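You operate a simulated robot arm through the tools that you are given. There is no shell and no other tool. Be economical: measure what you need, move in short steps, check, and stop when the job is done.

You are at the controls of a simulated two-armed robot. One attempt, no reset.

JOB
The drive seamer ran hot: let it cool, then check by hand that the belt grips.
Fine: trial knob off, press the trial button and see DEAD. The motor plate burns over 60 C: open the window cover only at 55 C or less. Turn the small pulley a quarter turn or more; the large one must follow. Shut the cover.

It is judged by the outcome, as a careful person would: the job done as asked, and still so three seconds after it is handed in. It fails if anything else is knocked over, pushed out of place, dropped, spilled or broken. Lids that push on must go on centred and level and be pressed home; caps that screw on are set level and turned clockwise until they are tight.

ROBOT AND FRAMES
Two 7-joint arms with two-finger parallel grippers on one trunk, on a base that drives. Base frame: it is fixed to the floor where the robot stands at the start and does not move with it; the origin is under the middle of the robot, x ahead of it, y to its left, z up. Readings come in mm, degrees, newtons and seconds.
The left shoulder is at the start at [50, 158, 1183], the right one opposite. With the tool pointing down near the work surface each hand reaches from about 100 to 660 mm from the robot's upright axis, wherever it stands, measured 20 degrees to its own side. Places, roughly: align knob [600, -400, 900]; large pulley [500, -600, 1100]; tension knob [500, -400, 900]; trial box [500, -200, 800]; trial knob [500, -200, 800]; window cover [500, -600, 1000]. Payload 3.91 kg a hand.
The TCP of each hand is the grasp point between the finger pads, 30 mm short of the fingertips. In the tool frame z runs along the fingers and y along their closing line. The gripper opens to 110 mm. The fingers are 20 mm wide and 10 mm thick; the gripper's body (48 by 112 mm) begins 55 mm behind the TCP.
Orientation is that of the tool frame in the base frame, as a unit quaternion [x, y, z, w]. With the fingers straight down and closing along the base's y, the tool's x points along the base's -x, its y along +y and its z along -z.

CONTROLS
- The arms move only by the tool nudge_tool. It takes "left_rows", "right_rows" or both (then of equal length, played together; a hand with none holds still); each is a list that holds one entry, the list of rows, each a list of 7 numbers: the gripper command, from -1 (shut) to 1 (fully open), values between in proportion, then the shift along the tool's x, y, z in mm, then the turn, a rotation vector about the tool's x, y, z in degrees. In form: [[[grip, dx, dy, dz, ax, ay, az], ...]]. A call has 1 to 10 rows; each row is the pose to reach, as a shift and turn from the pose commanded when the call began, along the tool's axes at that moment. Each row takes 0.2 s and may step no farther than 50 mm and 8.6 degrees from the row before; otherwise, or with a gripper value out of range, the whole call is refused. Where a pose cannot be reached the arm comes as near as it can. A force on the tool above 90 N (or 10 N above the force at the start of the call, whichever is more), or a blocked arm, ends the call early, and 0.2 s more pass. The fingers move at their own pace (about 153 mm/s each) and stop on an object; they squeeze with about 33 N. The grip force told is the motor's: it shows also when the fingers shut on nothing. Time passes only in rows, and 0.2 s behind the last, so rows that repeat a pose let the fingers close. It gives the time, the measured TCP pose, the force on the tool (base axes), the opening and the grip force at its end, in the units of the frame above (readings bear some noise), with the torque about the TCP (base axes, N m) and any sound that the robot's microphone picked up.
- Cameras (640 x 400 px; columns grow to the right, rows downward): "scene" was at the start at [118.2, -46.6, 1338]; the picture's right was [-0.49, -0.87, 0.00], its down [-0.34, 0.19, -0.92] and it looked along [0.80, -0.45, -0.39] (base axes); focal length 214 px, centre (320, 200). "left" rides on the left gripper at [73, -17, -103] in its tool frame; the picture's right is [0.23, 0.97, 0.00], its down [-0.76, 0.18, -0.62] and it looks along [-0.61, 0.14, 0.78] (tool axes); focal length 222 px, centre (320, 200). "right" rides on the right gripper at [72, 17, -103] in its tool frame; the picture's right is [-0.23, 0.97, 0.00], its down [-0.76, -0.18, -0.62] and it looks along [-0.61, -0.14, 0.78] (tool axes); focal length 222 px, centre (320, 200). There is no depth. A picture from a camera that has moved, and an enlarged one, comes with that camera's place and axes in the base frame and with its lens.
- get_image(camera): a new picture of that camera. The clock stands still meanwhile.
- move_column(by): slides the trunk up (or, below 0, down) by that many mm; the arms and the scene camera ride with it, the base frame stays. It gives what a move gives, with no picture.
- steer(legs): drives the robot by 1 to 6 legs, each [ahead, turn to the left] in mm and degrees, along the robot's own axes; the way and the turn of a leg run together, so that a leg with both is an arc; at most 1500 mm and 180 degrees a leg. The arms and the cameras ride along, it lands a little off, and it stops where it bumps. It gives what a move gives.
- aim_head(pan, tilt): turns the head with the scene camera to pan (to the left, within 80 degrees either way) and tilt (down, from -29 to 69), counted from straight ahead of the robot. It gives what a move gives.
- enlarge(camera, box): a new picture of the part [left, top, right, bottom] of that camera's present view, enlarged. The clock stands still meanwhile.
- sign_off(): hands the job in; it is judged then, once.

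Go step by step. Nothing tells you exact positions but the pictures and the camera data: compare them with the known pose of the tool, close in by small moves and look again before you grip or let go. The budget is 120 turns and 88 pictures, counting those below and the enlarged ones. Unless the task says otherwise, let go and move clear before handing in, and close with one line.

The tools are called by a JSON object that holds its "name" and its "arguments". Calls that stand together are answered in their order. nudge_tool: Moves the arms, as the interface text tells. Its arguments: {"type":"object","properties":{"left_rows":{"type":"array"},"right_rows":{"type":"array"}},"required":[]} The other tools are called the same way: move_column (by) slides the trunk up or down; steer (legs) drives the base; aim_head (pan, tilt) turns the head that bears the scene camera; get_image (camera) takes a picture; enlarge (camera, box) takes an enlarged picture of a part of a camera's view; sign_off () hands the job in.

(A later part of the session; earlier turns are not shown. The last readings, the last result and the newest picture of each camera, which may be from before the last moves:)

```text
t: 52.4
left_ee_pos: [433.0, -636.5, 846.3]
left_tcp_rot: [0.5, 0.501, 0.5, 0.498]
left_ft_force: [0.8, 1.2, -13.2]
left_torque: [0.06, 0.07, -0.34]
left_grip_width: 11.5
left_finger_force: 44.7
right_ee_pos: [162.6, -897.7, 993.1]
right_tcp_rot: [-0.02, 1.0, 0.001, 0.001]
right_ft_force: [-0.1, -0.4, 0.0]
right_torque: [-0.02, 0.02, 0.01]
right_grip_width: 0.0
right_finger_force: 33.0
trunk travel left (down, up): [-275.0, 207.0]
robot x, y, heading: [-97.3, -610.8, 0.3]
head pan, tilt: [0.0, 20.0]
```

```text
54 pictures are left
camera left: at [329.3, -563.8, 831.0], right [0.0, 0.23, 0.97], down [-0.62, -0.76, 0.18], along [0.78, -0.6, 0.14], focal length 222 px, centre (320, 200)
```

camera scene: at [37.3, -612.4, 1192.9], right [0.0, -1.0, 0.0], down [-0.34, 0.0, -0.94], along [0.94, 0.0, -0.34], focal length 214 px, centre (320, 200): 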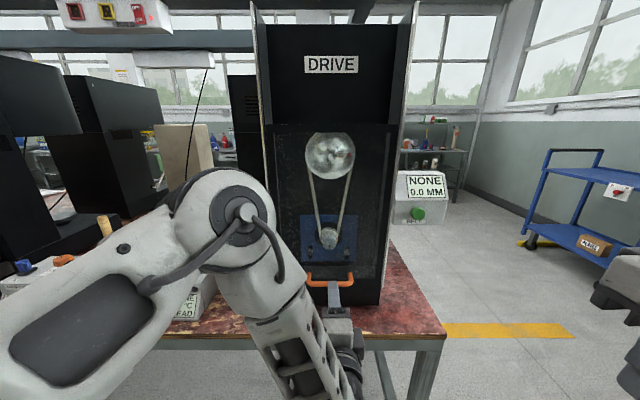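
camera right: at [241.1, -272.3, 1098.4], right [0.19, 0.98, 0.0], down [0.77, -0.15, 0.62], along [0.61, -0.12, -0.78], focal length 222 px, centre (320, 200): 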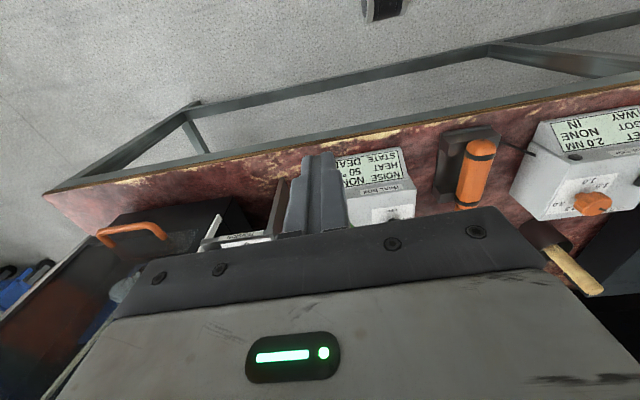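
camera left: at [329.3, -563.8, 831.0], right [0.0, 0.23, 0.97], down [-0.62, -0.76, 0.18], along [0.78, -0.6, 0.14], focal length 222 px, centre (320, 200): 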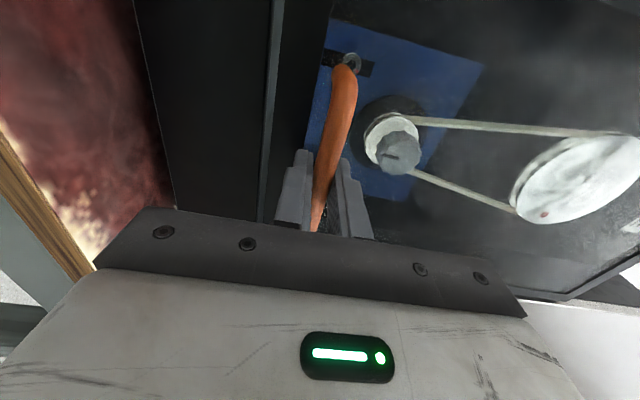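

The bar is gripped. I'll try a small pull outward to learn how the cover moves.

{"name": "nudge_tool", "arguments": {"left_rows": [[[-1, 0, 0, -8, 0, 0, 0], [-1, 0, 0, -16, 0, 0, 0], [-1, 0, 1, -24, 0, 0, 0], [-1, 0, 1, -24, 0, 0, 0]]]}}

{"name": "enlarge", "arguments": {"camera": "scene", "box": [240, 100, 420, 310]}}

```text
t: 53.4
left_ee_pos: [411.0, -635.8, 848.6]
left_tcp_rot: [0.497, 0.502, 0.503, 0.499]
left_ft_force: [32.5, 2.2, -1.3]
left_torque: [0.07, 0.02, 0.33]
left_grip_width: 11.7
left_finger_force: 45.2
right_ee_pos: [165.0, -896.3, 993.9]
right_tcp_rot: [-0.019, 1.0, 0.002, -0.001]
right_ft_force: [0.8, -0.3, 0.3]
right_torque: [-0.01, 0.05, 0.02]
right_grip_width: 0.1
right_finger_force: 32.8
trunk travel left (down, up): [-275.0, 207.0]
robot x, y, heading: [-90.2, -615.3, 0.3]
head pan, tilt: [0.0, 20.0]
```

```text
1.90 times, centred on (330, 205) of scene
camera zoom: at [40.0, -612.1, 1192.6], right [0.0, -1.0, 0.0], down [-0.34, 0.0, -0.94], along [0.94, 0.0, -0.34], focal length 408 px, centre (301, 190)
```

zoom: 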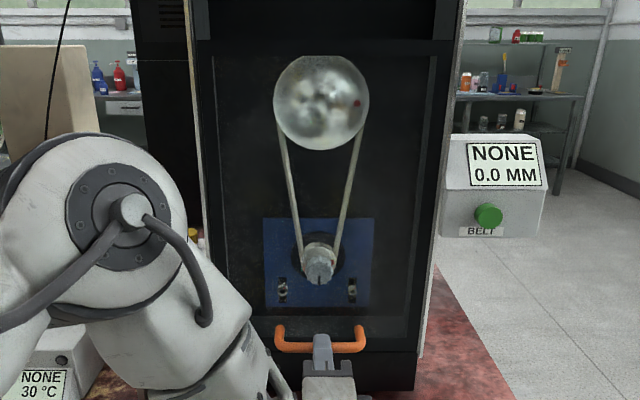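

{"name": "get_image", "arguments": {"camera": "left"}}

```text
52 pictures are left
camera left: at [307.4, -563.3, 832.8], right [0.0, 0.23, 0.97], down [-0.62, -0.77, 0.18], along [0.79, -0.6, 0.14], focal length 222 px, centre (320, 200)
```

left: 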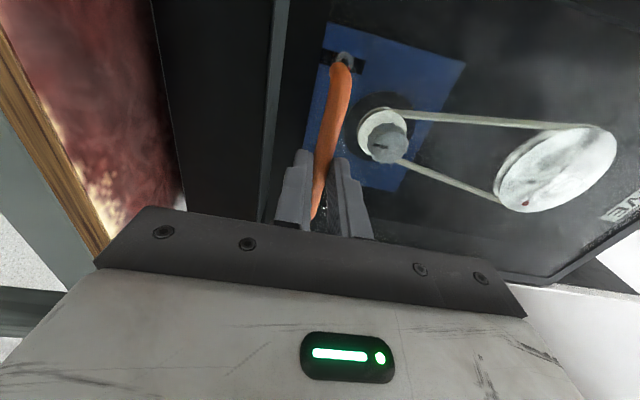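

{"name": "nudge_tool", "arguments": {"left_rows": [[[-0.2, 0, 0, 0, 0, 0, 0], [-0.2, 0, 0, 0, 0, 0, 0], [-0.2, 0, 0, -30, 0, 0, 0], [-0.2, 0, 0, -50, 0, 0, 0], [-0.2, 0, 0, -50, 0, 0, 0]]]}}

{"name": "get_image", "arguments": {"camera": "left"}}

{"name": "enlarge", "arguments": {"camera": "scene", "box": [240, 100, 420, 310]}}

```text
t: 54.6
left_ee_pos: [357.5, -636.4, 848.4]
left_tcp_rot: [0.5, 0.5, 0.501, 0.499]
left_ft_force: [-0.5, -0.5, 0.2]
left_torque: [0.0, -0.02, 0.0]
left_grip_width: 44.1
left_finger_force: 0.1
right_ee_pos: [163.7, -897.5, 994.8]
right_tcp_rot: [-0.019, 1.0, 0.001, 0.001]
right_ft_force: [0.3, 0.5, 0.1]
right_torque: [0.04, 0.02, 0.0]
right_grip_width: 0.2
right_finger_force: 32.7
trunk travel left (down, up): [-275.0, 207.0]
robot x, y, heading: [-93.4, -611.0, 0.3]
head pan, tilt: [0.0, 20.0]
```

```text
51 pictures are left
camera left: at [254.3, -564.3, 832.5], right [0.0, 0.23, 0.97], down [-0.62, -0.76, 0.18], along [0.78, -0.6, 0.14], focal length 222 px, centre (320, 200)
```

left: 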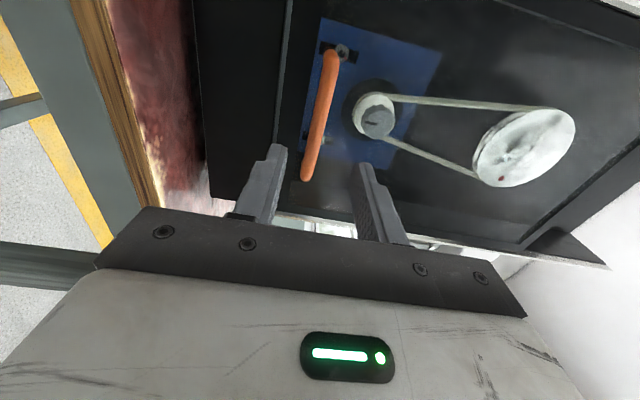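

```text
1.90 times, centred on (330, 205) of scene
camera zoom: at [37.3, -612.4, 1192.9], right [0.0, -1.0, 0.0], down [-0.34, 0.0, -0.94], along [0.94, 0.0, -0.34], focal length 408 px, centre (301, 190)
```

zoom: 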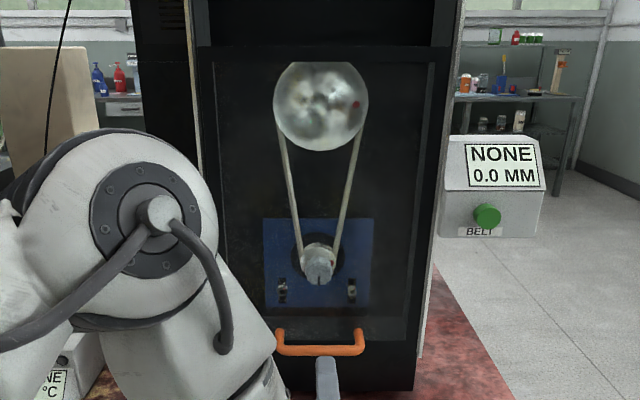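

The bar hasn't moved and my fingers slipped along it, so I'll regrip and test gently whether the cover slides upward.

{"name": "nudge_tool", "arguments": {"left_rows": [[[-0.2, 0, -2, 40, 0, 0, 0], [-0.2, 0, -2, 78, 0, 0, 0], [-1, 0, -2, 78, 0, 0, 0], [-1, 0, -2, 78, 0, 0, 0], [-1, 0, 2, 78, 0, 0, 0], [-1, 0, 6, 78, 0, 0, 0], [-1, 0, 10, 78, 0, 0, 0], [-1, 0, 10, 78, 0, 0, 0]]]}}

{"name": "enlarge", "arguments": {"camera": "scene", "box": [240, 100, 420, 310]}}

```text
t: 56.4
left_ee_pos: [436.1, -635.7, 858.7]
left_tcp_rot: [0.499, 0.502, 0.501, 0.499]
left_ft_force: [-6.7, 8.9, -8.8]
left_torque: [0.04, 0.02, -0.26]
left_grip_width: 11.3
left_finger_force: 44.8
right_ee_pos: [162.1, -896.3, 994.8]
right_tcp_rot: [-0.019, 1.0, 0.0, 0.001]
right_ft_force: [-0.1, -1.1, 0.0]
right_torque: [0.02, -0.03, 0.01]
right_grip_width: 0.0
right_finger_force: 33.0
trunk travel left (down, up): [-275.0, 207.0]
robot x, y, heading: [-92.3, -614.6, 0.3]
head pan, tilt: [0.0, 20.0]
```

```text
1.90 times, centred on (330, 205) of scene
camera zoom: at [37.4, -611.8, 1192.9], right [0.0, -1.0, 0.0], down [-0.34, 0.0, -0.94], along [0.94, 0.0, -0.34], focal length 408 px, centre (301, 190)
```

zoom: 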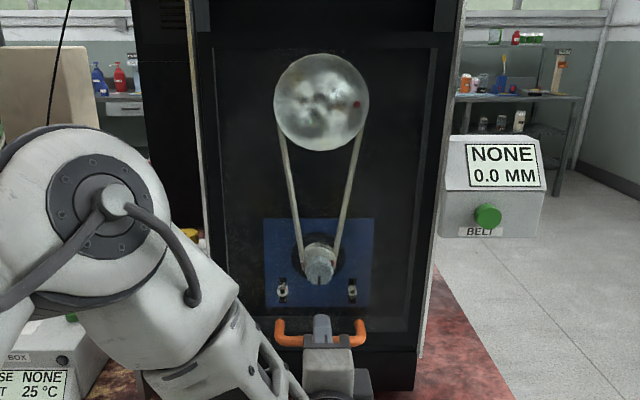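

It is a sliding sash: it moved up 10 mm with about 9 N. I'll keep raising it gently.

{"name": "nudge_tool", "arguments": {"left_rows": [[[-1, 0, 25, -1, 0, 0, 0], [-1, 0, 50, -1, 0, 0, 0], [-1, 0, 75, -1, 0, 0, 0], [-1, 0, 100, -1, 0, 0, 0], [-1, 0, 125, -1, 0, 0, 0], [-1, 0, 150, -1, 0, 0, 0], [-1, 0, 175, -1, 0, 0, 0], [-1, 0, 200, -1, 0, 0, 0]]]}}

{"name": "get_image", "arguments": {"camera": "scene"}}

```text
t: 58.2
left_ee_pos: [436.5, -634.9, 1059.3]
left_tcp_rot: [0.499, 0.502, 0.5, 0.499]
left_ft_force: [4.6, 8.2, -6.6]
left_torque: [0.1, -0.03, 0.79]
left_grip_width: 11.4
left_finger_force: 45.3
right_ee_pos: [162.8, -896.0, 995.6]
right_tcp_rot: [-0.019, 1.0, 0.0, 0.0]
right_ft_force: [-0.2, 0.7, 0.6]
right_torque: [-0.03, 0.01, 0.01]
right_grip_width: 0.1
right_finger_force: 33.1
trunk travel left (down, up): [-275.0, 207.0]
robot x, y, heading: [-89.9, -612.0, 0.2]
head pan, tilt: [0.0, 20.0]
```

```text
48 pictures are left
camera scene: at [38.4, -611.7, 1192.8], right [0.0, -1.0, 0.0], down [-0.34, 0.0, -0.94], along [0.94, 0.0, -0.34], focal length 214 px, centre (320, 200)
```

scene: 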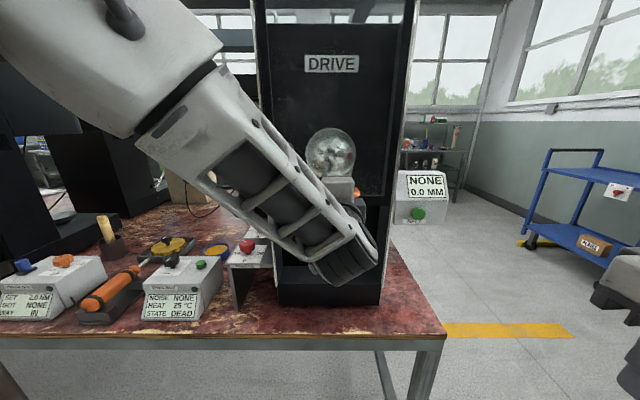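

{"name": "nudge_tool", "arguments": {"left_rows": [[[-1, 0, 20, 0, 0, 0, 0], [-1, 0, 40, 0, 0, 0, 0], [-1, 0, 60, 0, 0, 0, 0], [-1, 0, 80, 0, 0, 0, 0], [-1, 0, 100, 0, 0, 0, 0], [-1, 0, 115, 0, 0, 0, 0]]]}}

```text
t: 59.6
left_ee_pos: [436.1, -635.1, 1173.8]
left_tcp_rot: [0.499, 0.5, 0.5, 0.5]
left_ft_force: [0.8, 3.5, -8.7]
left_torque: [0.04, -0.06, 0.37]
left_grip_width: 11.2
left_finger_force: 44.7
right_ee_pos: [163.6, -896.7, 994.8]
right_tcp_rot: [-0.019, 1.0, 0.0, 0.002]
right_ft_force: [-0.2, 0.2, 0.8]
right_torque: [-0.02, 0.01, 0.01]
right_grip_width: 0.0
right_finger_force: 33.1
trunk travel left (down, up): [-275.0, 207.0]
robot x, y, heading: [-91.1, -612.3, 0.4]
head pan, tilt: [0.0, 20.0]
```

Bar travel is about 326 mm, so the opening is fully clear. I'll test whether the cover holds itself by opening the fingers slightly around the bar so they still cage it.

{"name": "nudge_tool", "arguments": {"left_rows": [[[-0.6, 0, 0, 0, 0, 0, 0], [-0.6, 0, 0, 0, 0, 0, 0], [-0.6, 0, 0, 0, 0, 0, 0]]]}}

{"name": "get_image", "arguments": {"camera": "scene"}}

{"name": "get_image", "arguments": {"camera": "left"}}

```text
t: 60.4
left_ee_pos: [436.4, -634.8, 1174.5]
left_tcp_rot: [0.5, 0.5, 0.501, 0.499]
left_ft_force: [-0.8, -0.2, 0.0]
left_torque: [-0.02, 0.03, 0.0]
left_grip_width: 21.8
left_finger_force: 0.1
right_ee_pos: [161.9, -897.2, 995.0]
right_tcp_rot: [-0.02, 1.0, 0.001, 0.001]
right_ft_force: [0.2, 0.4, -0.2]
right_torque: [0.0, -0.02, -0.01]
right_grip_width: 0.0
right_finger_force: 32.7
trunk travel left (down, up): [-275.0, 207.0]
robot x, y, heading: [-90.4, -609.8, 0.0]
head pan, tilt: [0.0, 20.0]
```

```text
47 pictures are left
camera scene: at [37.3, -612.4, 1192.9], right [0.0, -1.0, 0.0], down [-0.34, 0.0, -0.94], along [0.94, 0.0, -0.34], focal length 214 px, centre (320, 200)
```

scene: 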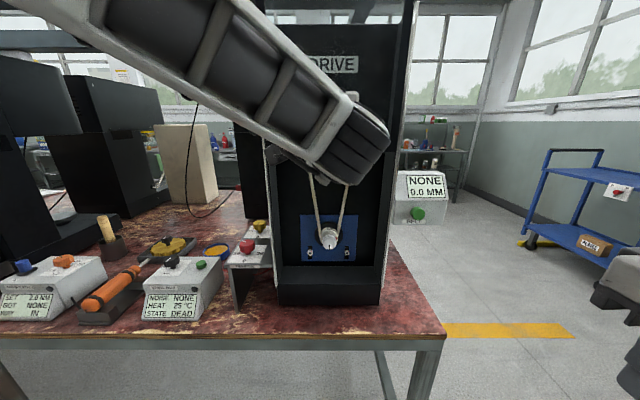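

```text
46 pictures are left
camera left: at [331.9, -563.4, 1158.1], right [0.0, 0.23, 0.97], down [-0.62, -0.76, 0.18], along [0.78, -0.6, 0.14], focal length 222 px, centre (320, 200)
```

left: 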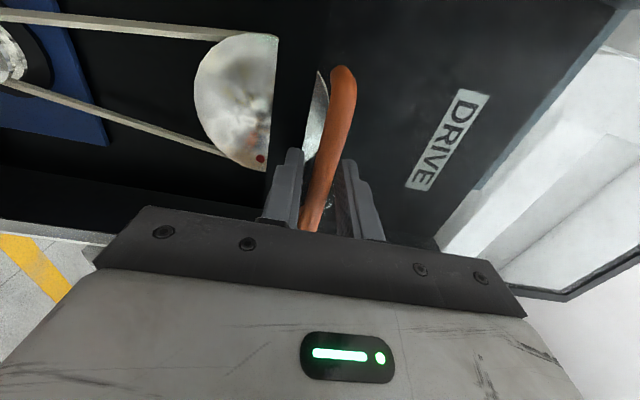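

The cover holds by itself (zero load, bar floating between the fingers). I'll withdraw the left hand straight back and to the left.

{"name": "nudge_tool", "arguments": {"left_rows": [[[-0.3, 0, 0, 0, 0, 0, 0], [-0.3, 0, 0, 0, 0, 0, 0], [-0.3, 0, 0, -30, 0, 0, 0], [-0.3, 0, 0, -60, 0, 0, 0], [-0.3, 35, 0, -70, 0, 0, 0], [-0.3, 80, 0, -70, 0, 0, 0], [-0.3, 125, 0, -70, 0, 0, 0], [-0.3, 170, 0, -70, 0, 0, 0], [-0.3, 200, 0, -70, 0, 0, 0]]]}}

{"name": "get_image", "arguments": {"camera": "scene"}}

{"name": "enlarge", "arguments": {"camera": "scene", "box": [270, 110, 390, 290]}}

```text
t: 62.4
left_ee_pos: [364.8, -435.7, 1173.9]
left_tcp_rot: [0.499, 0.501, 0.5, 0.5]
left_ft_force: [0.5, -0.2, -0.3]
left_torque: [0.02, 0.02, -0.01]
left_grip_width: 38.4
left_finger_force: 0.0
right_ee_pos: [163.3, -897.6, 994.2]
right_tcp_rot: [-0.019, 1.0, 0.002, 0.001]
right_ft_force: [-0.2, -0.7, 0.9]
right_torque: [-0.02, 0.03, -0.02]
right_grip_width: 0.1
right_finger_force: 32.9
trunk travel left (down, up): [-275.0, 207.0]
robot x, y, heading: [-96.4, -610.6, 0.3]
head pan, tilt: [0.0, 20.0]
```

```text
45 pictures are left
camera scene: at [37.3, -612.1, 1192.9], right [0.0, -1.0, 0.0], down [-0.34, 0.0, -0.94], along [0.94, 0.0, -0.34], focal length 214 px, centre (320, 200)
```

scene: 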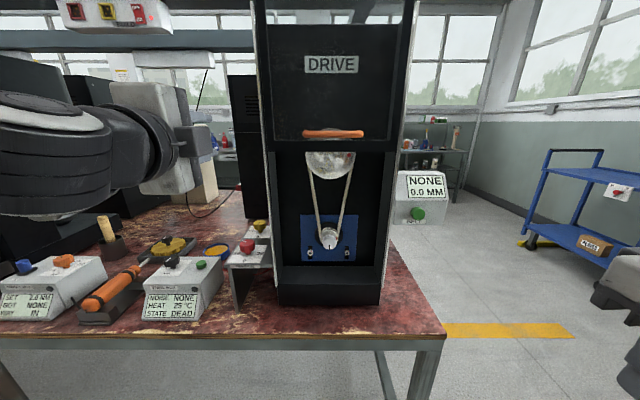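

```text
2.22 times, centred on (330, 200) of scene
camera zoom: at [37.3, -612.1, 1192.9], right [0.0, -1.0, 0.0], down [-0.34, 0.0, -0.94], along [0.94, 0.0, -0.34], focal length 477 px, centre (298, 200)
```

zoom: 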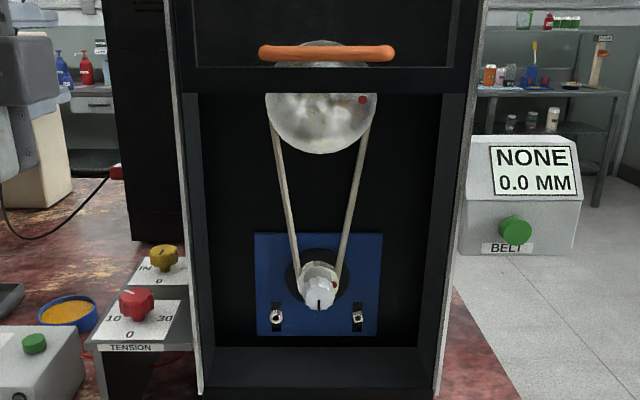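

The cover stays up and the pulleys are exposed. Now the right hand goes to a forward-pointing pose in front of the small pulley.

{"name": "nudge_tool", "arguments": {"right_rows": [[[-1, -22, 18, 6, 0, -8.5, 0], [-1, -44, 36, 12, 0, -17, 0], [-1, -66, 54, 18, 0, -25.5, 0], [-1, -88, 72, 24, 0, -34, 0], [-1, -110, 90, 30, 0, -42.5, 0], [-1, -132, 108, 36, 0, -51, 0], [-1, -154, 126, 42, 0, -59.5, 0], [-1, -176, 144, 48, 0, -68, 0], [-1, -198, 162, 54, 0, -76.5, 0], [-0.2, -217, 177, 60, 0, -85, 0]]]}}

```text
t: 64.6
left_ee_pos: [365.6, -437.1, 1174.1]
left_tcp_rot: [0.499, 0.501, 0.502, 0.499]
left_ft_force: [-0.3, 0.7, 0.5]
left_torque: [0.02, -0.04, -0.01]
left_grip_width: 38.5
left_finger_force: 0.2
right_ee_pos: [374.6, -734.7, 950.8]
right_tcp_rot: [-0.013, 0.736, 0.014, 0.677]
right_ft_force: [-0.4, 0.1, -0.5]
right_torque: [0.0, 0.0, 0.02]
right_grip_width: 44.1
right_finger_force: 0.0
right hand out of reach, approached as far as the arm can: row 4, 5, 6, 7, 8, 10
trunk travel left (down, up): [-275.0, 207.0]
robot x, y, heading: [-93.5, -612.3, 0.6]
head pan, tilt: [0.0, 20.0]
```

{"name": "nudge_tool", "arguments": {"right_rows": [[[-0.2, 12, 32, 1, 1, -2, 0], [-0.2, 25, 65, 2, 2.2, -4.8, 0], [-0.2, 37, 97, 3, 2.2, -4.8, 0]]]}}

{"name": "nudge_tool", "arguments": {"right_rows": [[[-0.2, 0, 0, 0, 0, 0, -8.5], [-0.2, 0, 0, 0, 0, 0, -17], [-0.2, 0, 0, 0, 0, 0, -25.5], [-0.2, 0, 0, 0, 0, 0, -34], [-0.2, 0, 0, 0, 0, 0, -42.5], [-0.2, 0, 0, 0, 0, 0, -51], [-0.2, 0, 0, 0, 0, 0, -59.5], [-0.2, 0, 0, 0, 0, 0, -65]]]}}

{"name": "get_image", "arguments": {"camera": "right"}}

{"name": "get_image", "arguments": {"camera": "scene"}}

```text
t: 65.4
left_ee_pos: [364.7, -436.6, 1173.5]
left_tcp_rot: [0.499, 0.501, 0.501, 0.5]
left_ft_force: [0.1, -0.4, 0.1]
left_torque: [-0.01, 0.03, 0.0]
left_grip_width: 38.6
left_finger_force: 0.0
right_ee_pos: [375.9, -739.1, 973.5]
right_tcp_rot: [0.0, 0.707, 0.0, 0.707]
right_ft_force: [0.1, -0.1, 0.3]
right_torque: [0.04, -0.03, 0.01]
right_grip_width: 43.8
right_finger_force: 0.2
right hand out of reach, approached as far as the arm can: row 1, 2, 3
trunk travel left (down, up): [-275.0, 207.0]
robot x, y, heading: [-93.7, -616.5, 0.1]
head pan, tilt: [0.0, 20.0]
```

```text
t: 67.2
left_ee_pos: [365.3, -435.9, 1174.4]
left_tcp_rot: [0.499, 0.502, 0.501, 0.499]
left_ft_force: [-0.5, 0.2, 0.3]
left_torque: [-0.01, 0.0, -0.03]
left_grip_width: 38.4
left_finger_force: 0.1
right_ee_pos: [375.6, -738.9, 973.9]
right_tcp_rot: [-0.381, 0.596, -0.381, 0.596]
right_ft_force: [0.5, 0.1, 0.4]
right_torque: [-0.03, -0.02, 0.02]
right_grip_width: 44.1
right_finger_force: 0.1
trunk travel left (down, up): [-275.0, 207.0]
robot x, y, heading: [-90.5, -610.5, 0.4]
head pan, tilt: [0.0, 20.0]
```

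```text
43 pictures are left
camera right: at [271.5, -798.0, 928.9], right [0.0, 0.62, -0.79], down [-0.62, 0.62, 0.48], along [0.78, 0.49, 0.38], focal length 222 px, centre (320, 200)
```

right: 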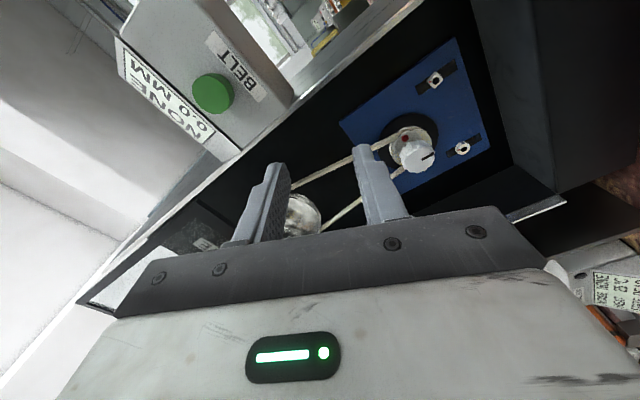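

```text
42 pictures are left
camera scene: at [37.3, -612.4, 1192.9], right [0.0, -1.0, 0.0], down [-0.34, 0.0, -0.94], along [0.94, 0.0, -0.34], focal length 214 px, centre (320, 200)
```

scene: 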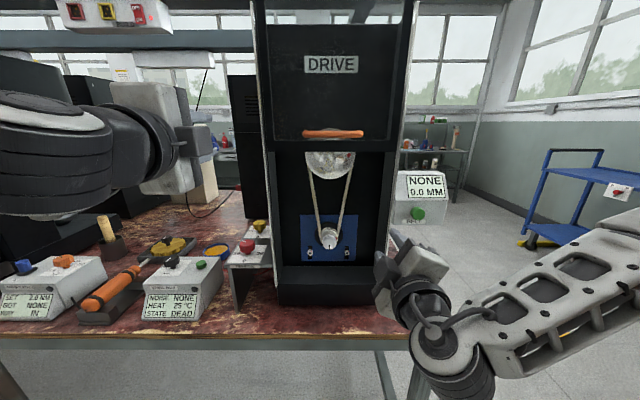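

{"name": "nudge_tool", "arguments": {"right_rows": [[[-0.2, -20, 30, 2, 0, 0, 0], [-0.2, -44, 64, 4, 0, 0, 0], [-0.2, -66, 97, 5, 0, 0, 0]]]}}

{"name": "get_image", "arguments": {"camera": "right"}}

{"name": "enlarge", "arguments": {"camera": "scene", "box": [260, 110, 420, 290]}}

```text
t: 68.0
left_ee_pos: [366.2, -436.6, 1174.7]
left_tcp_rot: [0.499, 0.501, 0.501, 0.499]
left_ft_force: [-0.7, -0.7, -0.1]
left_torque: [0.01, 0.01, -0.01]
left_grip_width: 38.4
left_finger_force: 0.1
right_ee_pos: [382.8, -737.0, 974.3]
right_tcp_rot: [-0.381, 0.597, -0.379, 0.595]
right_ft_force: [0.6, -0.5, 0.7]
right_torque: [0.01, 0.0, -0.02]
right_grip_width: 44.1
right_finger_force: 0.0
right hand out of reach, approached as far as the arm can: row 1, 2, 3
trunk travel left (down, up): [-275.0, 207.0]
robot x, y, heading: [-94.2, -613.3, 0.2]
head pan, tilt: [0.0, 20.0]
```

```text
41 pictures are left
camera right: at [278.0, -796.2, 928.9], right [0.0, 0.62, -0.79], down [-0.62, 0.62, 0.48], along [0.78, 0.49, 0.38], focal length 222 px, centre (320, 200)
```

right: 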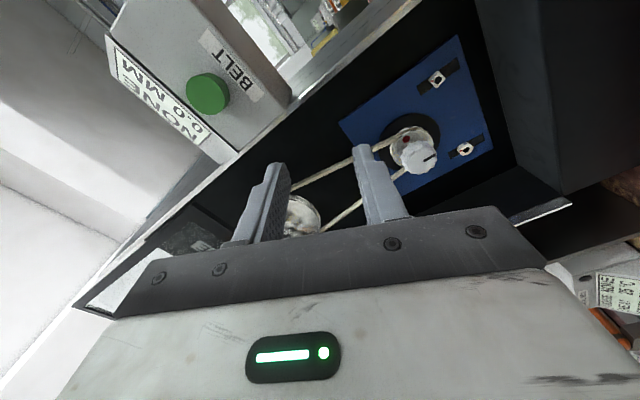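

```text
2.22 times, centred on (340, 200) of scene
camera zoom: at [37.4, -612.4, 1192.9], right [0.0, -1.0, 0.0], down [-0.34, 0.0, -0.94], along [0.94, 0.0, -0.34], focal length 477 px, centre (276, 200)
```

zoom: 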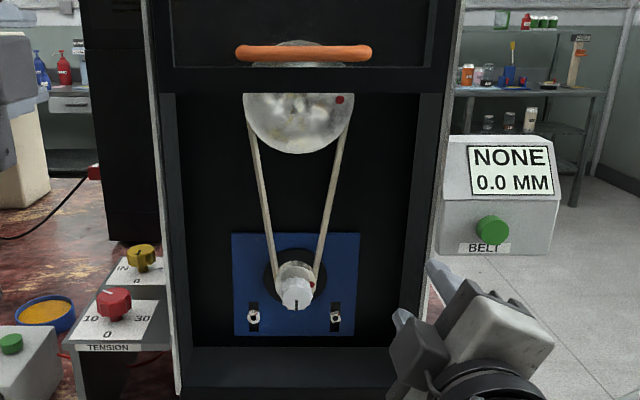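

The right arm is folded too tightly here, so I'll back the base off 110 mm (both hands are clear) to gain room.

{"name": "steer", "arguments": {"legs": [[-110, 0]]}}

{"name": "nudge_tool", "arguments": {"right_rows": [[[-0.2, -10, 15, 20, 0, 0, 0], [-0.2, -20, 30, 40, 0, 0, 0], [-0.2, -44, 64, 60, 0, 0, 0], [-0.2, -66, 97, 80, 0, 0, 0], [-0.2, -66, 97, 100, 0, 0, 0]]]}}

{"name": "get_image", "arguments": {"camera": "right"}}

{"name": "get_image", "arguments": {"camera": "scene"}}

```text
t: 69.2
left_ee_pos: [254.7, -435.3, 1173.8]
left_tcp_rot: [0.499, 0.501, 0.501, 0.499]
left_ft_force: [-0.3, 0.6, 0.1]
left_torque: [-0.07, -0.01, -0.03]
left_grip_width: 38.4
left_finger_force: 0.1
right_ee_pos: [272.4, -737.4, 974.6]
right_tcp_rot: [-0.38, 0.596, -0.38, 0.596]
right_ft_force: [-0.2, 0.5, -0.4]
right_torque: [0.01, 0.01, 0.01]
right_grip_width: 43.9
right_finger_force: 0.1
trunk travel left (down, up): [-275.0, 207.0]
robot x, y, heading: [-201.8, -615.5, 0.4]
head pan, tilt: [0.0, 20.0]
```

```text
t: 70.4
left_ee_pos: [254.1, -437.2, 1174.1]
left_tcp_rot: [0.499, 0.501, 0.501, 0.499]
left_ft_force: [-0.6, -0.8, 0.8]
left_torque: [-0.01, 0.01, -0.01]
left_grip_width: 38.6
left_finger_force: 0.1
right_ee_pos: [339.8, -743.0, 978.4]
right_tcp_rot: [-0.38, 0.597, -0.379, 0.596]
right_ft_force: [-0.4, 0.4, 0.1]
right_torque: [-0.01, 0.02, 0.04]
right_grip_width: 44.0
right_finger_force: 0.1
right hand out of reach, approached as far as the arm can: row 1, 2, 3, 4, 5
trunk travel left (down, up): [-275.0, 207.0]
robot x, y, heading: [-205.1, -610.7, 0.2]
head pan, tilt: [0.0, 20.0]
```

```text
39 pictures are left
camera right: at [236.6, -801.6, 933.1], right [0.0, 0.62, -0.79], down [-0.62, 0.61, 0.48], along [0.78, 0.49, 0.38], focal length 222 px, centre (320, 200)
```

right: 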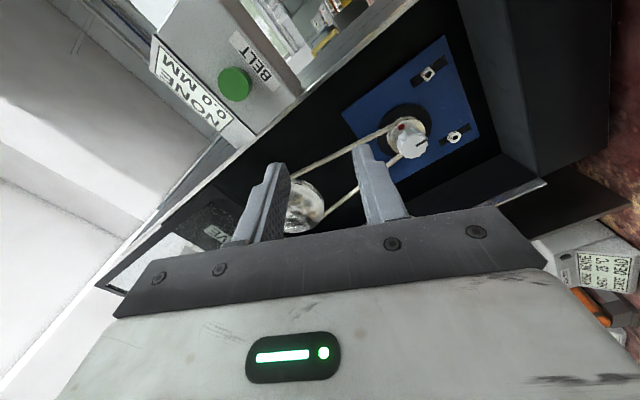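

```text
38 pictures are left
camera scene: at [-72.7, -612.8, 1192.9], right [0.0, -1.0, 0.0], down [-0.34, 0.0, -0.94], along [0.94, 0.0, -0.34], focal length 214 px, centre (320, 200)
```

scene: 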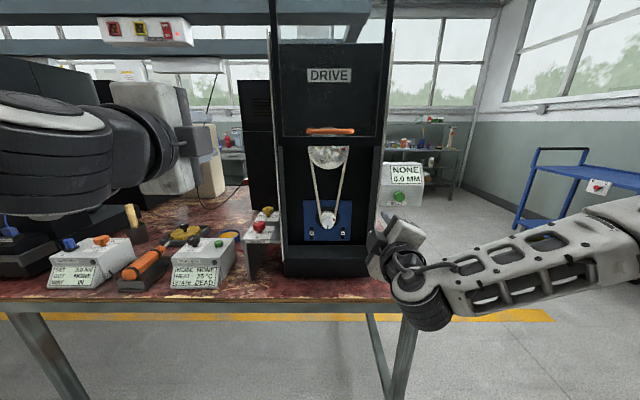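

{"name": "nudge_tool", "arguments": {"right_rows": [[[-0.2, 0, 0, 0, 0, 0, -8.3], [-0.2, 0, 0, 0, 0, 0, -16.6], [-0.2, 0, 0, 0, 0, 0, -25]]]}}

{"name": "nudge_tool", "arguments": {"right_rows": [[[-0.2, -30, 0, 0, 0, 0, 0], [-0.2, -60, 0, 0, 0, 0, 0], [-0.2, -100, 0, 0, 0, 0, 0]]]}}

```text
t: 71.2
left_ee_pos: [253.4, -436.6, 1174.2]
left_tcp_rot: [0.499, 0.501, 0.5, 0.5]
left_ft_force: [0.6, 0.4, 0.1]
left_torque: [0.03, 0.0, 0.01]
left_grip_width: 38.3
left_finger_force: 0.1
right_ee_pos: [339.7, -743.3, 977.9]
right_tcp_rot: [0.501, -0.5, 0.499, -0.5]
right_ft_force: [-0.3, -0.2, -0.3]
right_torque: [0.02, 0.02, 0.0]
right_grip_width: 44.2
right_finger_force: 0.1
trunk travel left (down, up): [-275.0, 207.0]
robot x, y, heading: [-201.0, -614.6, 0.3]
head pan, tilt: [0.0, 20.0]
```

```text
t: 72.0
left_ee_pos: [254.7, -435.6, 1173.1]
left_tcp_rot: [0.499, 0.501, 0.501, 0.499]
left_ft_force: [-0.8, 0.5, 0.2]
left_torque: [0.0, 0.05, -0.02]
left_grip_width: 38.4
left_finger_force: 0.2
right_ee_pos: [324.9, -721.7, 1010.5]
right_tcp_rot: [-0.5, 0.5, -0.5, 0.5]
right_ft_force: [0.1, -0.4, 0.0]
right_torque: [0.05, -0.01, -0.01]
right_grip_width: 44.1
right_finger_force: 0.1
right hand out of reach, approached as far as the arm can: row 1, 2, 3
trunk travel left (down, up): [-275.0, 207.0]
robot x, y, heading: [-202.8, -609.3, 0.2]
head pan, tilt: [0.0, 20.0]
```

{"name": "nudge_tool", "arguments": {"right_rows": [[[-0.2, 0, -40, 15, 0, 0, 0], [-0.2, 0, -80, 30, 0, 0, 0], [-0.2, -40, -100, 30, 0, 0, 0], [-0.2, -84, -100, 30, 0, 0, 0], [-0.2, -84, -60, 30, 0, 0, 0], [-0.2, -84, -20, 30, 0, 0, 0], [-0.2, -84, 20, 30, 0, 0, 0], [-0.2, -84, 60, 30, 0, 0, 0], [-0.2, -84, 96, 30, 0, 0, 0]]]}}

{"name": "get_image", "arguments": {"camera": "scene"}}

```text
t: 74.0
left_ee_pos: [255.6, -436.5, 1173.4]
left_tcp_rot: [0.499, 0.501, 0.501, 0.5]
left_ft_force: [-0.2, -1.0, 0.7]
left_torque: [0.0, 0.01, 0.01]
left_grip_width: 38.5
left_finger_force: 0.0
right_ee_pos: [331.3, -740.4, 978.9]
right_tcp_rot: [0.501, -0.5, 0.499, -0.5]
right_ft_force: [0.2, -0.4, 0.4]
right_torque: [-0.01, -0.01, 0.02]
right_grip_width: 44.1
right_finger_force: 0.1
right hand out of reach, approached as far as the arm can: row 3, 4, 5, 6, 7, 8, 9
trunk travel left (down, up): [-275.0, 207.0]
robot x, y, heading: [-202.3, -612.7, 0.3]
head pan, tilt: [0.0, 20.0]
```

```text
37 pictures are left
camera scene: at [-72.8, -612.9, 1192.9], right [0.0, -1.0, 0.0], down [-0.34, 0.0, -0.94], along [0.94, 0.0, -0.34], focal length 214 px, centre (320, 200)
```

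scene: 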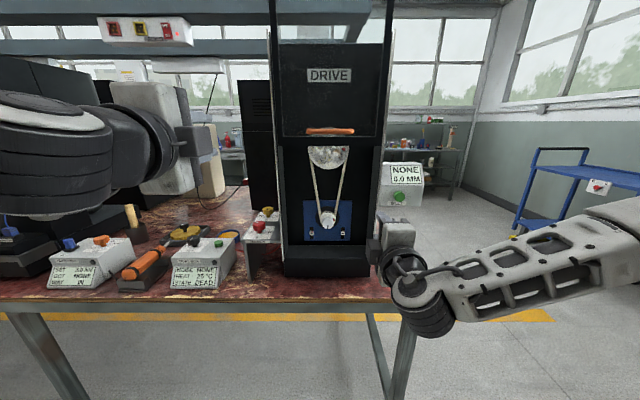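

The right wrist is at a joint limit in this pose, while the left hand worked at this spot. I'll tuck the right hand back and outward, clear of the BELT box, and use the left hand for the pulley.

{"name": "nudge_tool", "arguments": {"right_rows": [[[-0.2, 25, 0, -30, 0, 0, 0], [-0.2, 60, 0, -50, 0, 0, 0], [-0.2, 100, 0, -70, 0, 0, 0], [-0.2, 140, 0, -90, 0, 0, 0], [-0.2, 180, 0, -100, 0, 0, 0]]]}}

{"name": "nudge_tool", "arguments": {"left_rows": [[[0, -40, 0, 20, 0, 0, 0], [0, -80, 0, 40, 0, 0, 0], [0, -120, 0, 60, 0, 0, 0], [0, -160, 0, 80, 0, 0, 0], [0, -201, 0, 100, 0, 0, 0], [0, -201, -45, 100, 0, 0, 0], [0, -201, -90, 100, 0, 0, 0], [0, -201, -135, 100, 0, 0, 0], [0, -201, -180, 100, 0, 0, 0], [0, -201, -225, 110, 0, 0, 0]]]}}

```text
t: 75.2
left_ee_pos: [254.7, -436.7, 1174.4]
left_tcp_rot: [0.499, 0.501, 0.501, 0.499]
left_ft_force: [-0.3, -0.6, -0.5]
left_torque: [0.01, 0.0, 0.02]
left_grip_width: 38.5
left_finger_force: 0.0
right_ee_pos: [231.3, -919.7, 978.2]
right_tcp_rot: [0.503, -0.499, 0.498, -0.501]
right_ft_force: [0.7, -0.2, 0.5]
right_torque: [-0.01, -0.07, 0.04]
right_grip_width: 43.9
right_finger_force: 0.0
right hand out of reach, approached as far as the arm can: row 4
trunk travel left (down, up): [-275.0, 207.0]
robot x, y, heading: [-202.0, -613.4, 0.2]
head pan, tilt: [0.0, 20.0]
```

```text
t: 77.4
left_ee_pos: [366.1, -637.7, 947.5]
left_tcp_rot: [0.498, 0.502, 0.501, 0.499]
left_ft_force: [0.0, 0.4, 0.2]
left_torque: [0.0, -0.02, -0.02]
left_grip_width: 55.0
left_finger_force: 0.1
right_ee_pos: [231.4, -920.4, 978.2]
right_tcp_rot: [0.501, -0.5, 0.499, -0.5]
right_ft_force: [0.1, -0.5, 0.5]
right_torque: [-0.01, -0.02, 0.02]
right_grip_width: 43.9
right_finger_force: 0.0
trunk travel left (down, up): [-275.0, 207.0]
robot x, y, heading: [-205.7, -611.8, 0.0]
head pan, tilt: [0.0, 20.0]
```

{"name": "get_image", "arguments": {"camera": "left"}}

{"name": "enlarge", "arguments": {"camera": "scene", "box": [270, 120, 390, 260]}}

```text
36 pictures are left
camera left: at [262.7, -565.8, 930.9], right [0.0, 0.23, 0.97], down [-0.62, -0.76, 0.18], along [0.78, -0.6, 0.14], focal length 222 px, centre (320, 200)
```

left: 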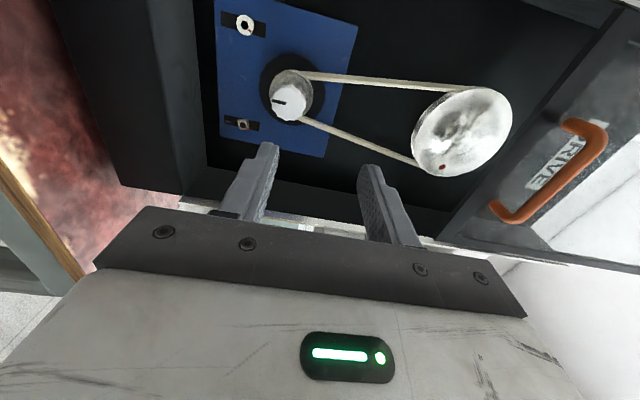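

```text
2.86 times, centred on (330, 190) of scene
camera zoom: at [-72.8, -612.8, 1192.9], right [0.0, -1.0, 0.0], down [-0.34, 0.0, -0.94], along [0.94, 0.0, -0.34], focal length 613 px, centre (291, 229)
```

zoom: 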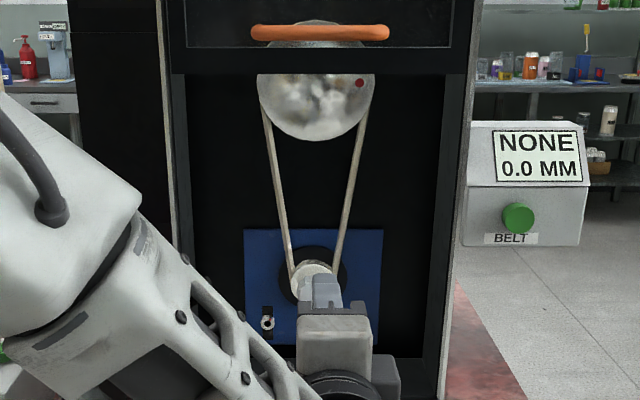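

The knob's front face is at about [502, -635, 916]. I'll move in so the fingertips straddle it and stop to check.

{"name": "nudge_tool", "arguments": {"left_rows": [[[0, 2, -15, 30, 0, 0, 0], [0, 2, -31, 60, 0, 0, 0], [0, 2, -31, 85, 0, 0, 0], [0, 2, -31, 100, 0, 0, 0], [0, 2, -31, 100, 0, 0, 0]]]}}

{"name": "get_image", "arguments": {"camera": "left"}}

```text
t: 78.6
left_ee_pos: [466.9, -634.0, 918.4]
left_tcp_rot: [0.5, 0.501, 0.5, 0.499]
left_ft_force: [0.6, -0.1, -0.8]
left_torque: [0.0, -0.01, 0.02]
left_grip_width: 55.1
left_finger_force: 0.0
right_ee_pos: [231.5, -921.3, 978.0]
right_tcp_rot: [0.502, -0.5, 0.499, -0.5]
right_ft_force: [0.0, -0.6, -0.4]
right_torque: [0.02, 0.01, 0.0]
right_grip_width: 44.3
right_finger_force: 0.1
trunk travel left (down, up): [-275.0, 207.0]
robot x, y, heading: [-201.1, -610.7, 0.3]
head pan, tilt: [0.0, 20.0]
```

```text
34 pictures are left
camera left: at [362.2, -563.1, 902.1], right [0.0, 0.23, 0.97], down [-0.62, -0.76, 0.18], along [0.78, -0.6, 0.14], focal length 222 px, centre (320, 200)
```

left: 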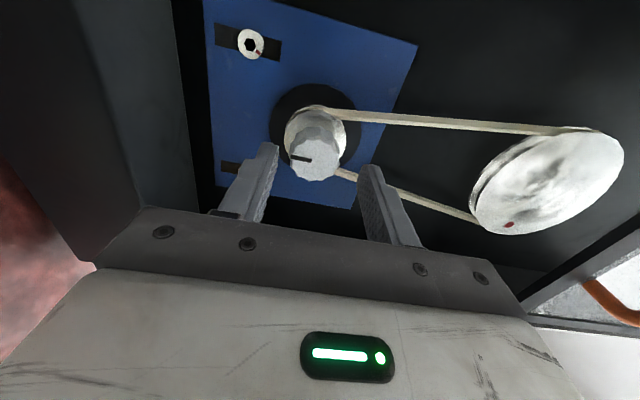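

{"name": "nudge_tool", "arguments": {"left_rows": [[[0, -1.5, -1, 12, 0, 0, 0], [0, -1.5, -1, 22, 0, 0, 0], [-1, -1.5, -1, 22, 0, 0, 0], [-1, -1.5, -1, 22, 0, 0, 0], [-1, -1.5, -1, 22, 0, 0, 0]]]}}

{"name": "get_image", "arguments": {"camera": "left"}}

{"name": "enlarge", "arguments": {"camera": "scene", "box": [270, 120, 430, 260]}}

```text
t: 79.8
left_ee_pos: [486.9, -635.8, 913.9]
left_tcp_rot: [0.501, 0.503, 0.498, 0.498]
left_ft_force: [-6.8, 3.0, -14.5]
left_torque: [-0.03, -0.02, 0.25]
left_grip_width: 33.7
left_finger_force: 44.6
right_ee_pos: [232.8, -921.9, 976.9]
right_tcp_rot: [-0.501, 0.501, -0.499, 0.5]
right_ft_force: [-0.3, 0.5, 0.2]
right_torque: [0.02, 0.01, -0.03]
right_grip_width: 44.1
right_finger_force: 0.1
trunk travel left (down, up): [-275.0, 207.0]
robot x, y, heading: [-202.9, -615.9, 0.1]
head pan, tilt: [0.0, 20.0]
```

```text
33 pictures are left
camera left: at [383.8, -564.4, 898.5], right [0.01, 0.23, 0.97], down [-0.62, -0.76, 0.18], along [0.79, -0.6, 0.14], focal length 222 px, centre (320, 200)
```

left: 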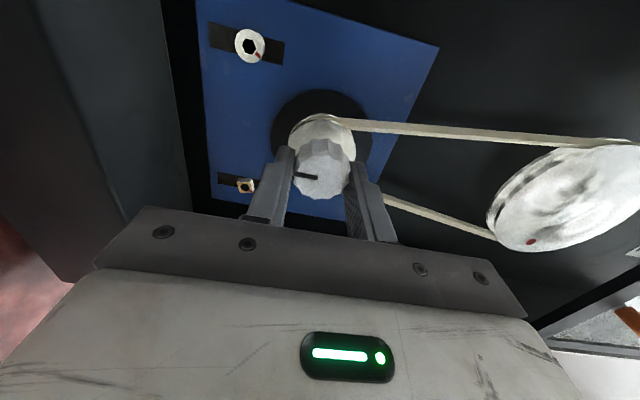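

```text
2.86 times, centred on (350, 190) of scene
camera zoom: at [-72.1, -612.4, 1192.7], right [0.0, -1.0, 0.0], down [-0.34, 0.0, -0.94], along [0.94, 0.0, -0.34], focal length 613 px, centre (234, 229)
```

zoom: 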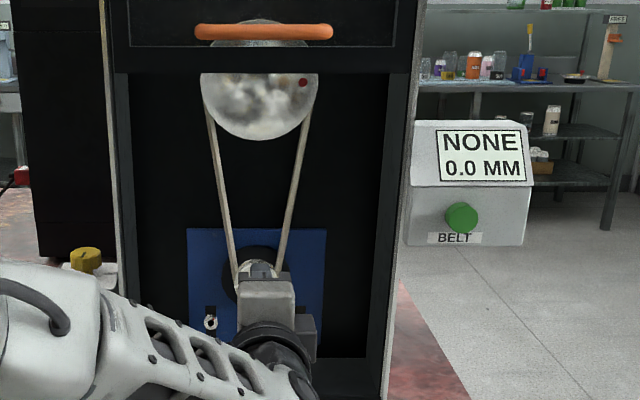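

The knob is gripped. I'll turn it, starting with 77 degrees.

{"name": "nudge_tool", "arguments": {"left_rows": [[[-1, 0, -2, 0, 0, 0, -8.5], [-1, 0, -2, 0, 0, 0, -17], [-1, 0, -2, 0, 0, 0, -25.5], [-1, 0, -2, 0, 0, 0, -34], [-1, 0, -2, 0, 0, 0, -42.5], [-1, 0, -2, 0, 0, 0, -51], [-1, 0, -2, 0, 0, 0, -59.5], [-1, 0, -2, 0, 0, 0, -68], [-1, 0, -2, 0, 0, 0, -77]]]}}

{"name": "get_image", "arguments": {"camera": "left"}}

{"name": "enlarge", "arguments": {"camera": "scene", "box": [270, 120, 430, 260]}}

```text
refused: row 9 steps farther than a row can; nothing moved
```

```text
31 pictures are left
camera left: at [383.8, -564.4, 898.5], right [0.01, 0.23, 0.97], down [-0.62, -0.76, 0.18], along [0.79, -0.6, 0.14], focal length 222 px, centre (320, 200)
```

left: 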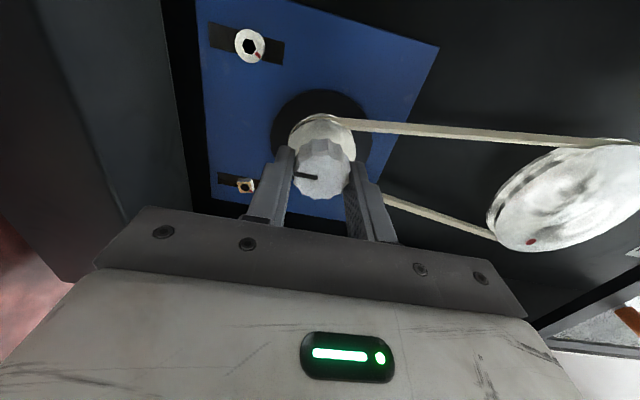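

```text
2.86 times, centred on (350, 190) of scene
camera zoom: at [-72.1, -612.4, 1192.7], right [0.0, -1.0, 0.0], down [-0.34, 0.0, -0.94], along [0.94, 0.0, -0.34], focal length 613 px, centre (234, 229)
```

zoom: 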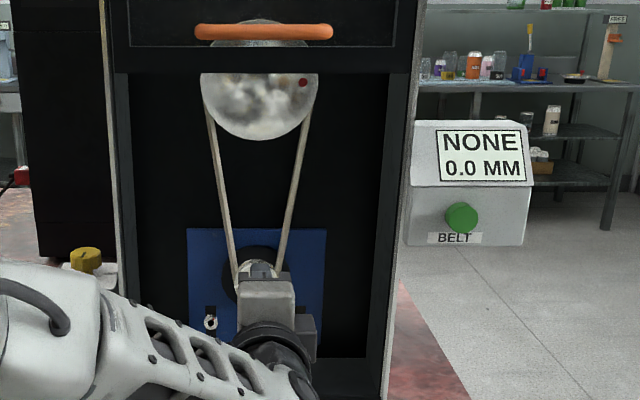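

The last row stepped 9°, over the limit, so I'll resend it with even steps.

{"name": "nudge_tool", "arguments": {"left_rows": [[[-1, 0, -2, 0, 0, 0, -8], [-1, 0, -2, 0, 0, 0, -16], [-1, 0, -2, 0, 0, 0, -24], [-1, 0, -2, 0, 0, 0, -32], [-1, 0, -2, 0, 0, 0, -40], [-1, 0, -2, 0, 0, 0, -48], [-1, 0, -2, 0, 0, 0, -56], [-1, 0, -2, 0, 0, 0, -64], [-1, 0, -2, 0, 0, 0, -72]]]}}

{"name": "get_image", "arguments": {"camera": "left"}}

{"name": "enlarge", "arguments": {"camera": "scene", "box": [270, 120, 430, 260]}}

```text
t: 81.8
left_ee_pos: [487.6, -634.2, 917.5]
left_tcp_rot: [0.107, 0.698, 0.113, 0.699]
left_ft_force: [-4.7, 8.6, 3.1]
left_torque: [0.04, 1.11, 0.3]
left_grip_width: 33.3
left_finger_force: 44.8
right_ee_pos: [231.2, -920.0, 979.0]
right_tcp_rot: [0.5, -0.499, 0.5, -0.5]
right_ft_force: [-0.1, 0.5, -0.3]
right_torque: [-0.01, -0.03, 0.01]
right_grip_width: 44.0
right_finger_force: 0.1
trunk travel left (down, up): [-275.0, 207.0]
robot x, y, heading: [-202.8, -611.8, 0.2]
head pan, tilt: [0.0, 20.0]
```

```text
29 pictures are left
camera left: at [384.6, -629.1, 843.1], right [-0.01, 1.0, 0.08], down [-0.63, -0.07, 0.78], along [0.78, -0.04, 0.62], focal length 222 px, centre (320, 200)
```

left: 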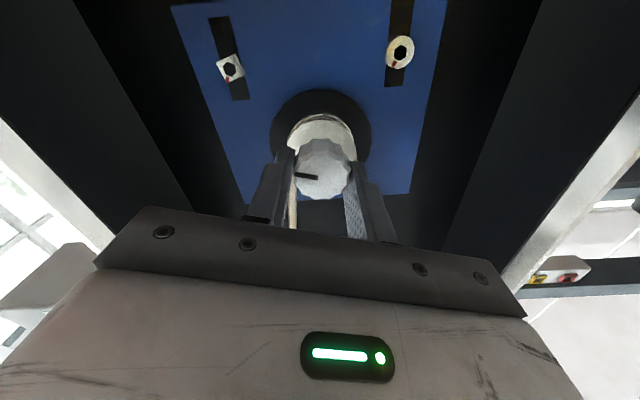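

```text
2.86 times, centred on (350, 190) of scene
camera zoom: at [-73.4, -611.8, 1193.1], right [0.0, -1.0, 0.0], down [-0.34, 0.0, -0.94], along [0.94, 0.0, -0.34], focal length 613 px, centre (234, 229)
```

zoom: 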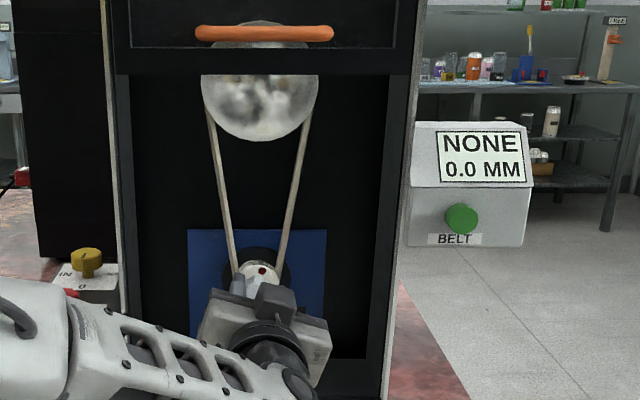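

The knob turned with the gripper and the large pulley's red mark moved off as well. I'll turn 64° more to be well past a quarter turn.

{"name": "nudge_tool", "arguments": {"left_rows": [[[-1, 0, 0, 0, 0, 0, -8], [-1, 0, 0, 0, 0, 0, -16], [-1, 0, 0, 0, 0, 0, -24], [-1, 0, 0, 0, 0, 0, -32], [-1, 0, 0, 0, 0, 0, -40], [-1, 0, 0, 0, 0, 0, -48], [-1, 0, 0, 0, 0, 0, -56], [-1, 0, 0, 0, 0, 0, -64]]]}}

{"name": "get_image", "arguments": {"camera": "left"}}

{"name": "enlarge", "arguments": {"camera": "scene", "box": [270, 120, 430, 260]}}

```text
t: 83.6
left_ee_pos: [487.2, -631.7, 915.7]
left_tcp_rot: [-0.282, 0.647, -0.275, 0.653]
left_ft_force: [-5.5, 25.8, 1.6]
left_torque: [0.03, 0.35, -0.22]
left_grip_width: 33.6
left_finger_force: 45.2
right_ee_pos: [232.2, -919.3, 979.9]
right_tcp_rot: [0.502, -0.498, 0.5, -0.5]
right_ft_force: [0.2, -1.1, 0.7]
right_torque: [-0.01, -0.01, -0.02]
right_grip_width: 43.8
right_finger_force: 0.1
trunk travel left (down, up): [-275.0, 207.0]
robot x, y, heading: [-202.6, -613.8, 0.4]
head pan, tilt: [0.0, 20.0]
```

```text
27 pictures are left
camera left: at [385.2, -696.5, 878.5], right [0.0, 0.51, -0.86], down [-0.63, 0.67, 0.4], along [0.78, 0.55, 0.32], focal length 222 px, centre (320, 200)
```

left: 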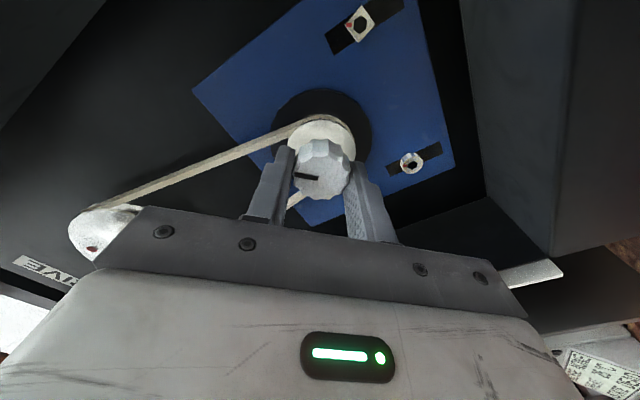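

```text
2.86 times, centred on (350, 190) of scene
camera zoom: at [-73.6, -610.3, 1193.0], right [0.0, -1.0, 0.0], down [-0.34, 0.0, -0.94], along [0.94, 0.0, -0.34], focal length 613 px, centre (234, 229)
```

zoom: 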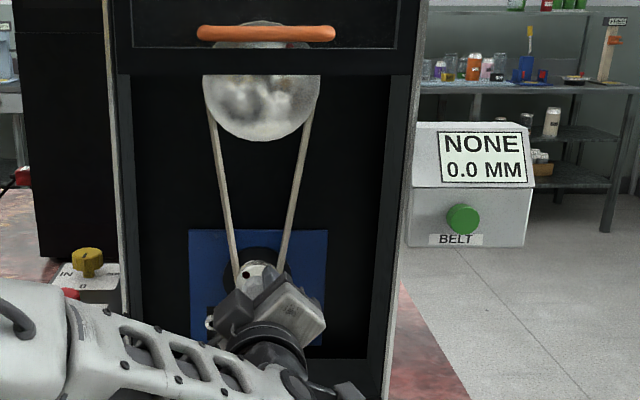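

The total turn is about 136° and the large pulley's mark has moved round too: the belt grips. I'll release, withdraw, and roll the wrist back.

{"name": "nudge_tool", "arguments": {"left_rows": [[[0, 0, 0, 0, 0, 0, 0], [0, 0, 0, 0, 0, 0, 0], [0, 0, 0, -30, 0, 0, 0], [0, 0, 0, -60, 0, 0, 0], [0, 0, 0, -100, 0, 0, 8], [0, 0, 0, -120, 0, 0, 16], [0, 0, 0, -120, 0, 0, 24], [0, 0, 0, -120, 0, 0, 32], [0, 0, 0, -120, 0, 0, 40], [0, 0, 0, -120, 0, 0, 48]]]}}

{"name": "nudge_tool", "arguments": {"left_rows": [[[0, 0, 0, 0, 0, 0, 8], [0, 0, 0, 0, 0, 0, 16], [0, 0, 0, 0, 0, 0, 24], [0, 0, 0, 0, 0, 0, 32], [0, 0, 0, 0, 0, 0, 40], [0, 0, 0, 0, 0, 0, 48], [0, 0, 0, 0, 0, 0, 56], [0, 0, 0, 0, 0, 0, 64], [0, 0, 0, 0, 0, 0, 72], [0, 0, 0, 0, 0, 0, 80]]]}}

{"name": "get_image", "arguments": {"camera": "left"}}

```text
t: 85.8
left_ee_pos: [367.2, -637.4, 914.8]
left_tcp_rot: [0.013, 0.707, 0.013, 0.707]
left_ft_force: [0.1, -0.2, 0.6]
left_torque: [0.01, -0.01, 0.01]
left_grip_width: 55.2
left_finger_force: 0.0
right_ee_pos: [231.9, -920.4, 979.2]
right_tcp_rot: [0.501, -0.5, 0.499, -0.5]
right_ft_force: [-0.3, -0.5, 0.4]
right_torque: [0.0, 0.0, -0.03]
right_grip_width: 44.3
right_finger_force: 0.0
trunk travel left (down, up): [-275.0, 207.0]
robot x, y, heading: [-202.3, -612.9, 0.1]
head pan, tilt: [0.0, 20.0]
```

```text
t: 88.0
left_ee_pos: [367.6, -636.6, 914.5]
left_tcp_rot: [0.464, 0.534, 0.465, 0.532]
left_ft_force: [-0.3, -0.5, 0.2]
left_torque: [0.0, 0.0, -0.01]
left_grip_width: 55.0
left_finger_force: 0.1
right_ee_pos: [230.6, -922.2, 978.5]
right_tcp_rot: [0.501, -0.5, 0.499, -0.5]
right_ft_force: [0.0, -0.2, -0.2]
right_torque: [0.0, 0.01, 0.01]
right_grip_width: 43.9
right_finger_force: 0.2
trunk travel left (down, up): [-275.0, 207.0]
robot x, y, heading: [-201.0, -611.5, 0.3]
head pan, tilt: [0.0, 20.0]
```

```text
25 pictures are left
camera left: at [264.0, -567.9, 889.0], right [0.0, 0.36, 0.93], down [-0.62, -0.73, 0.28], along [0.78, -0.58, 0.22], focal length 222 px, centre (320, 200)
```

left: 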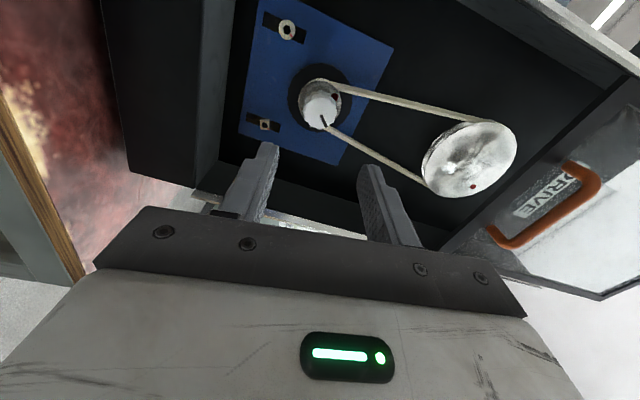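

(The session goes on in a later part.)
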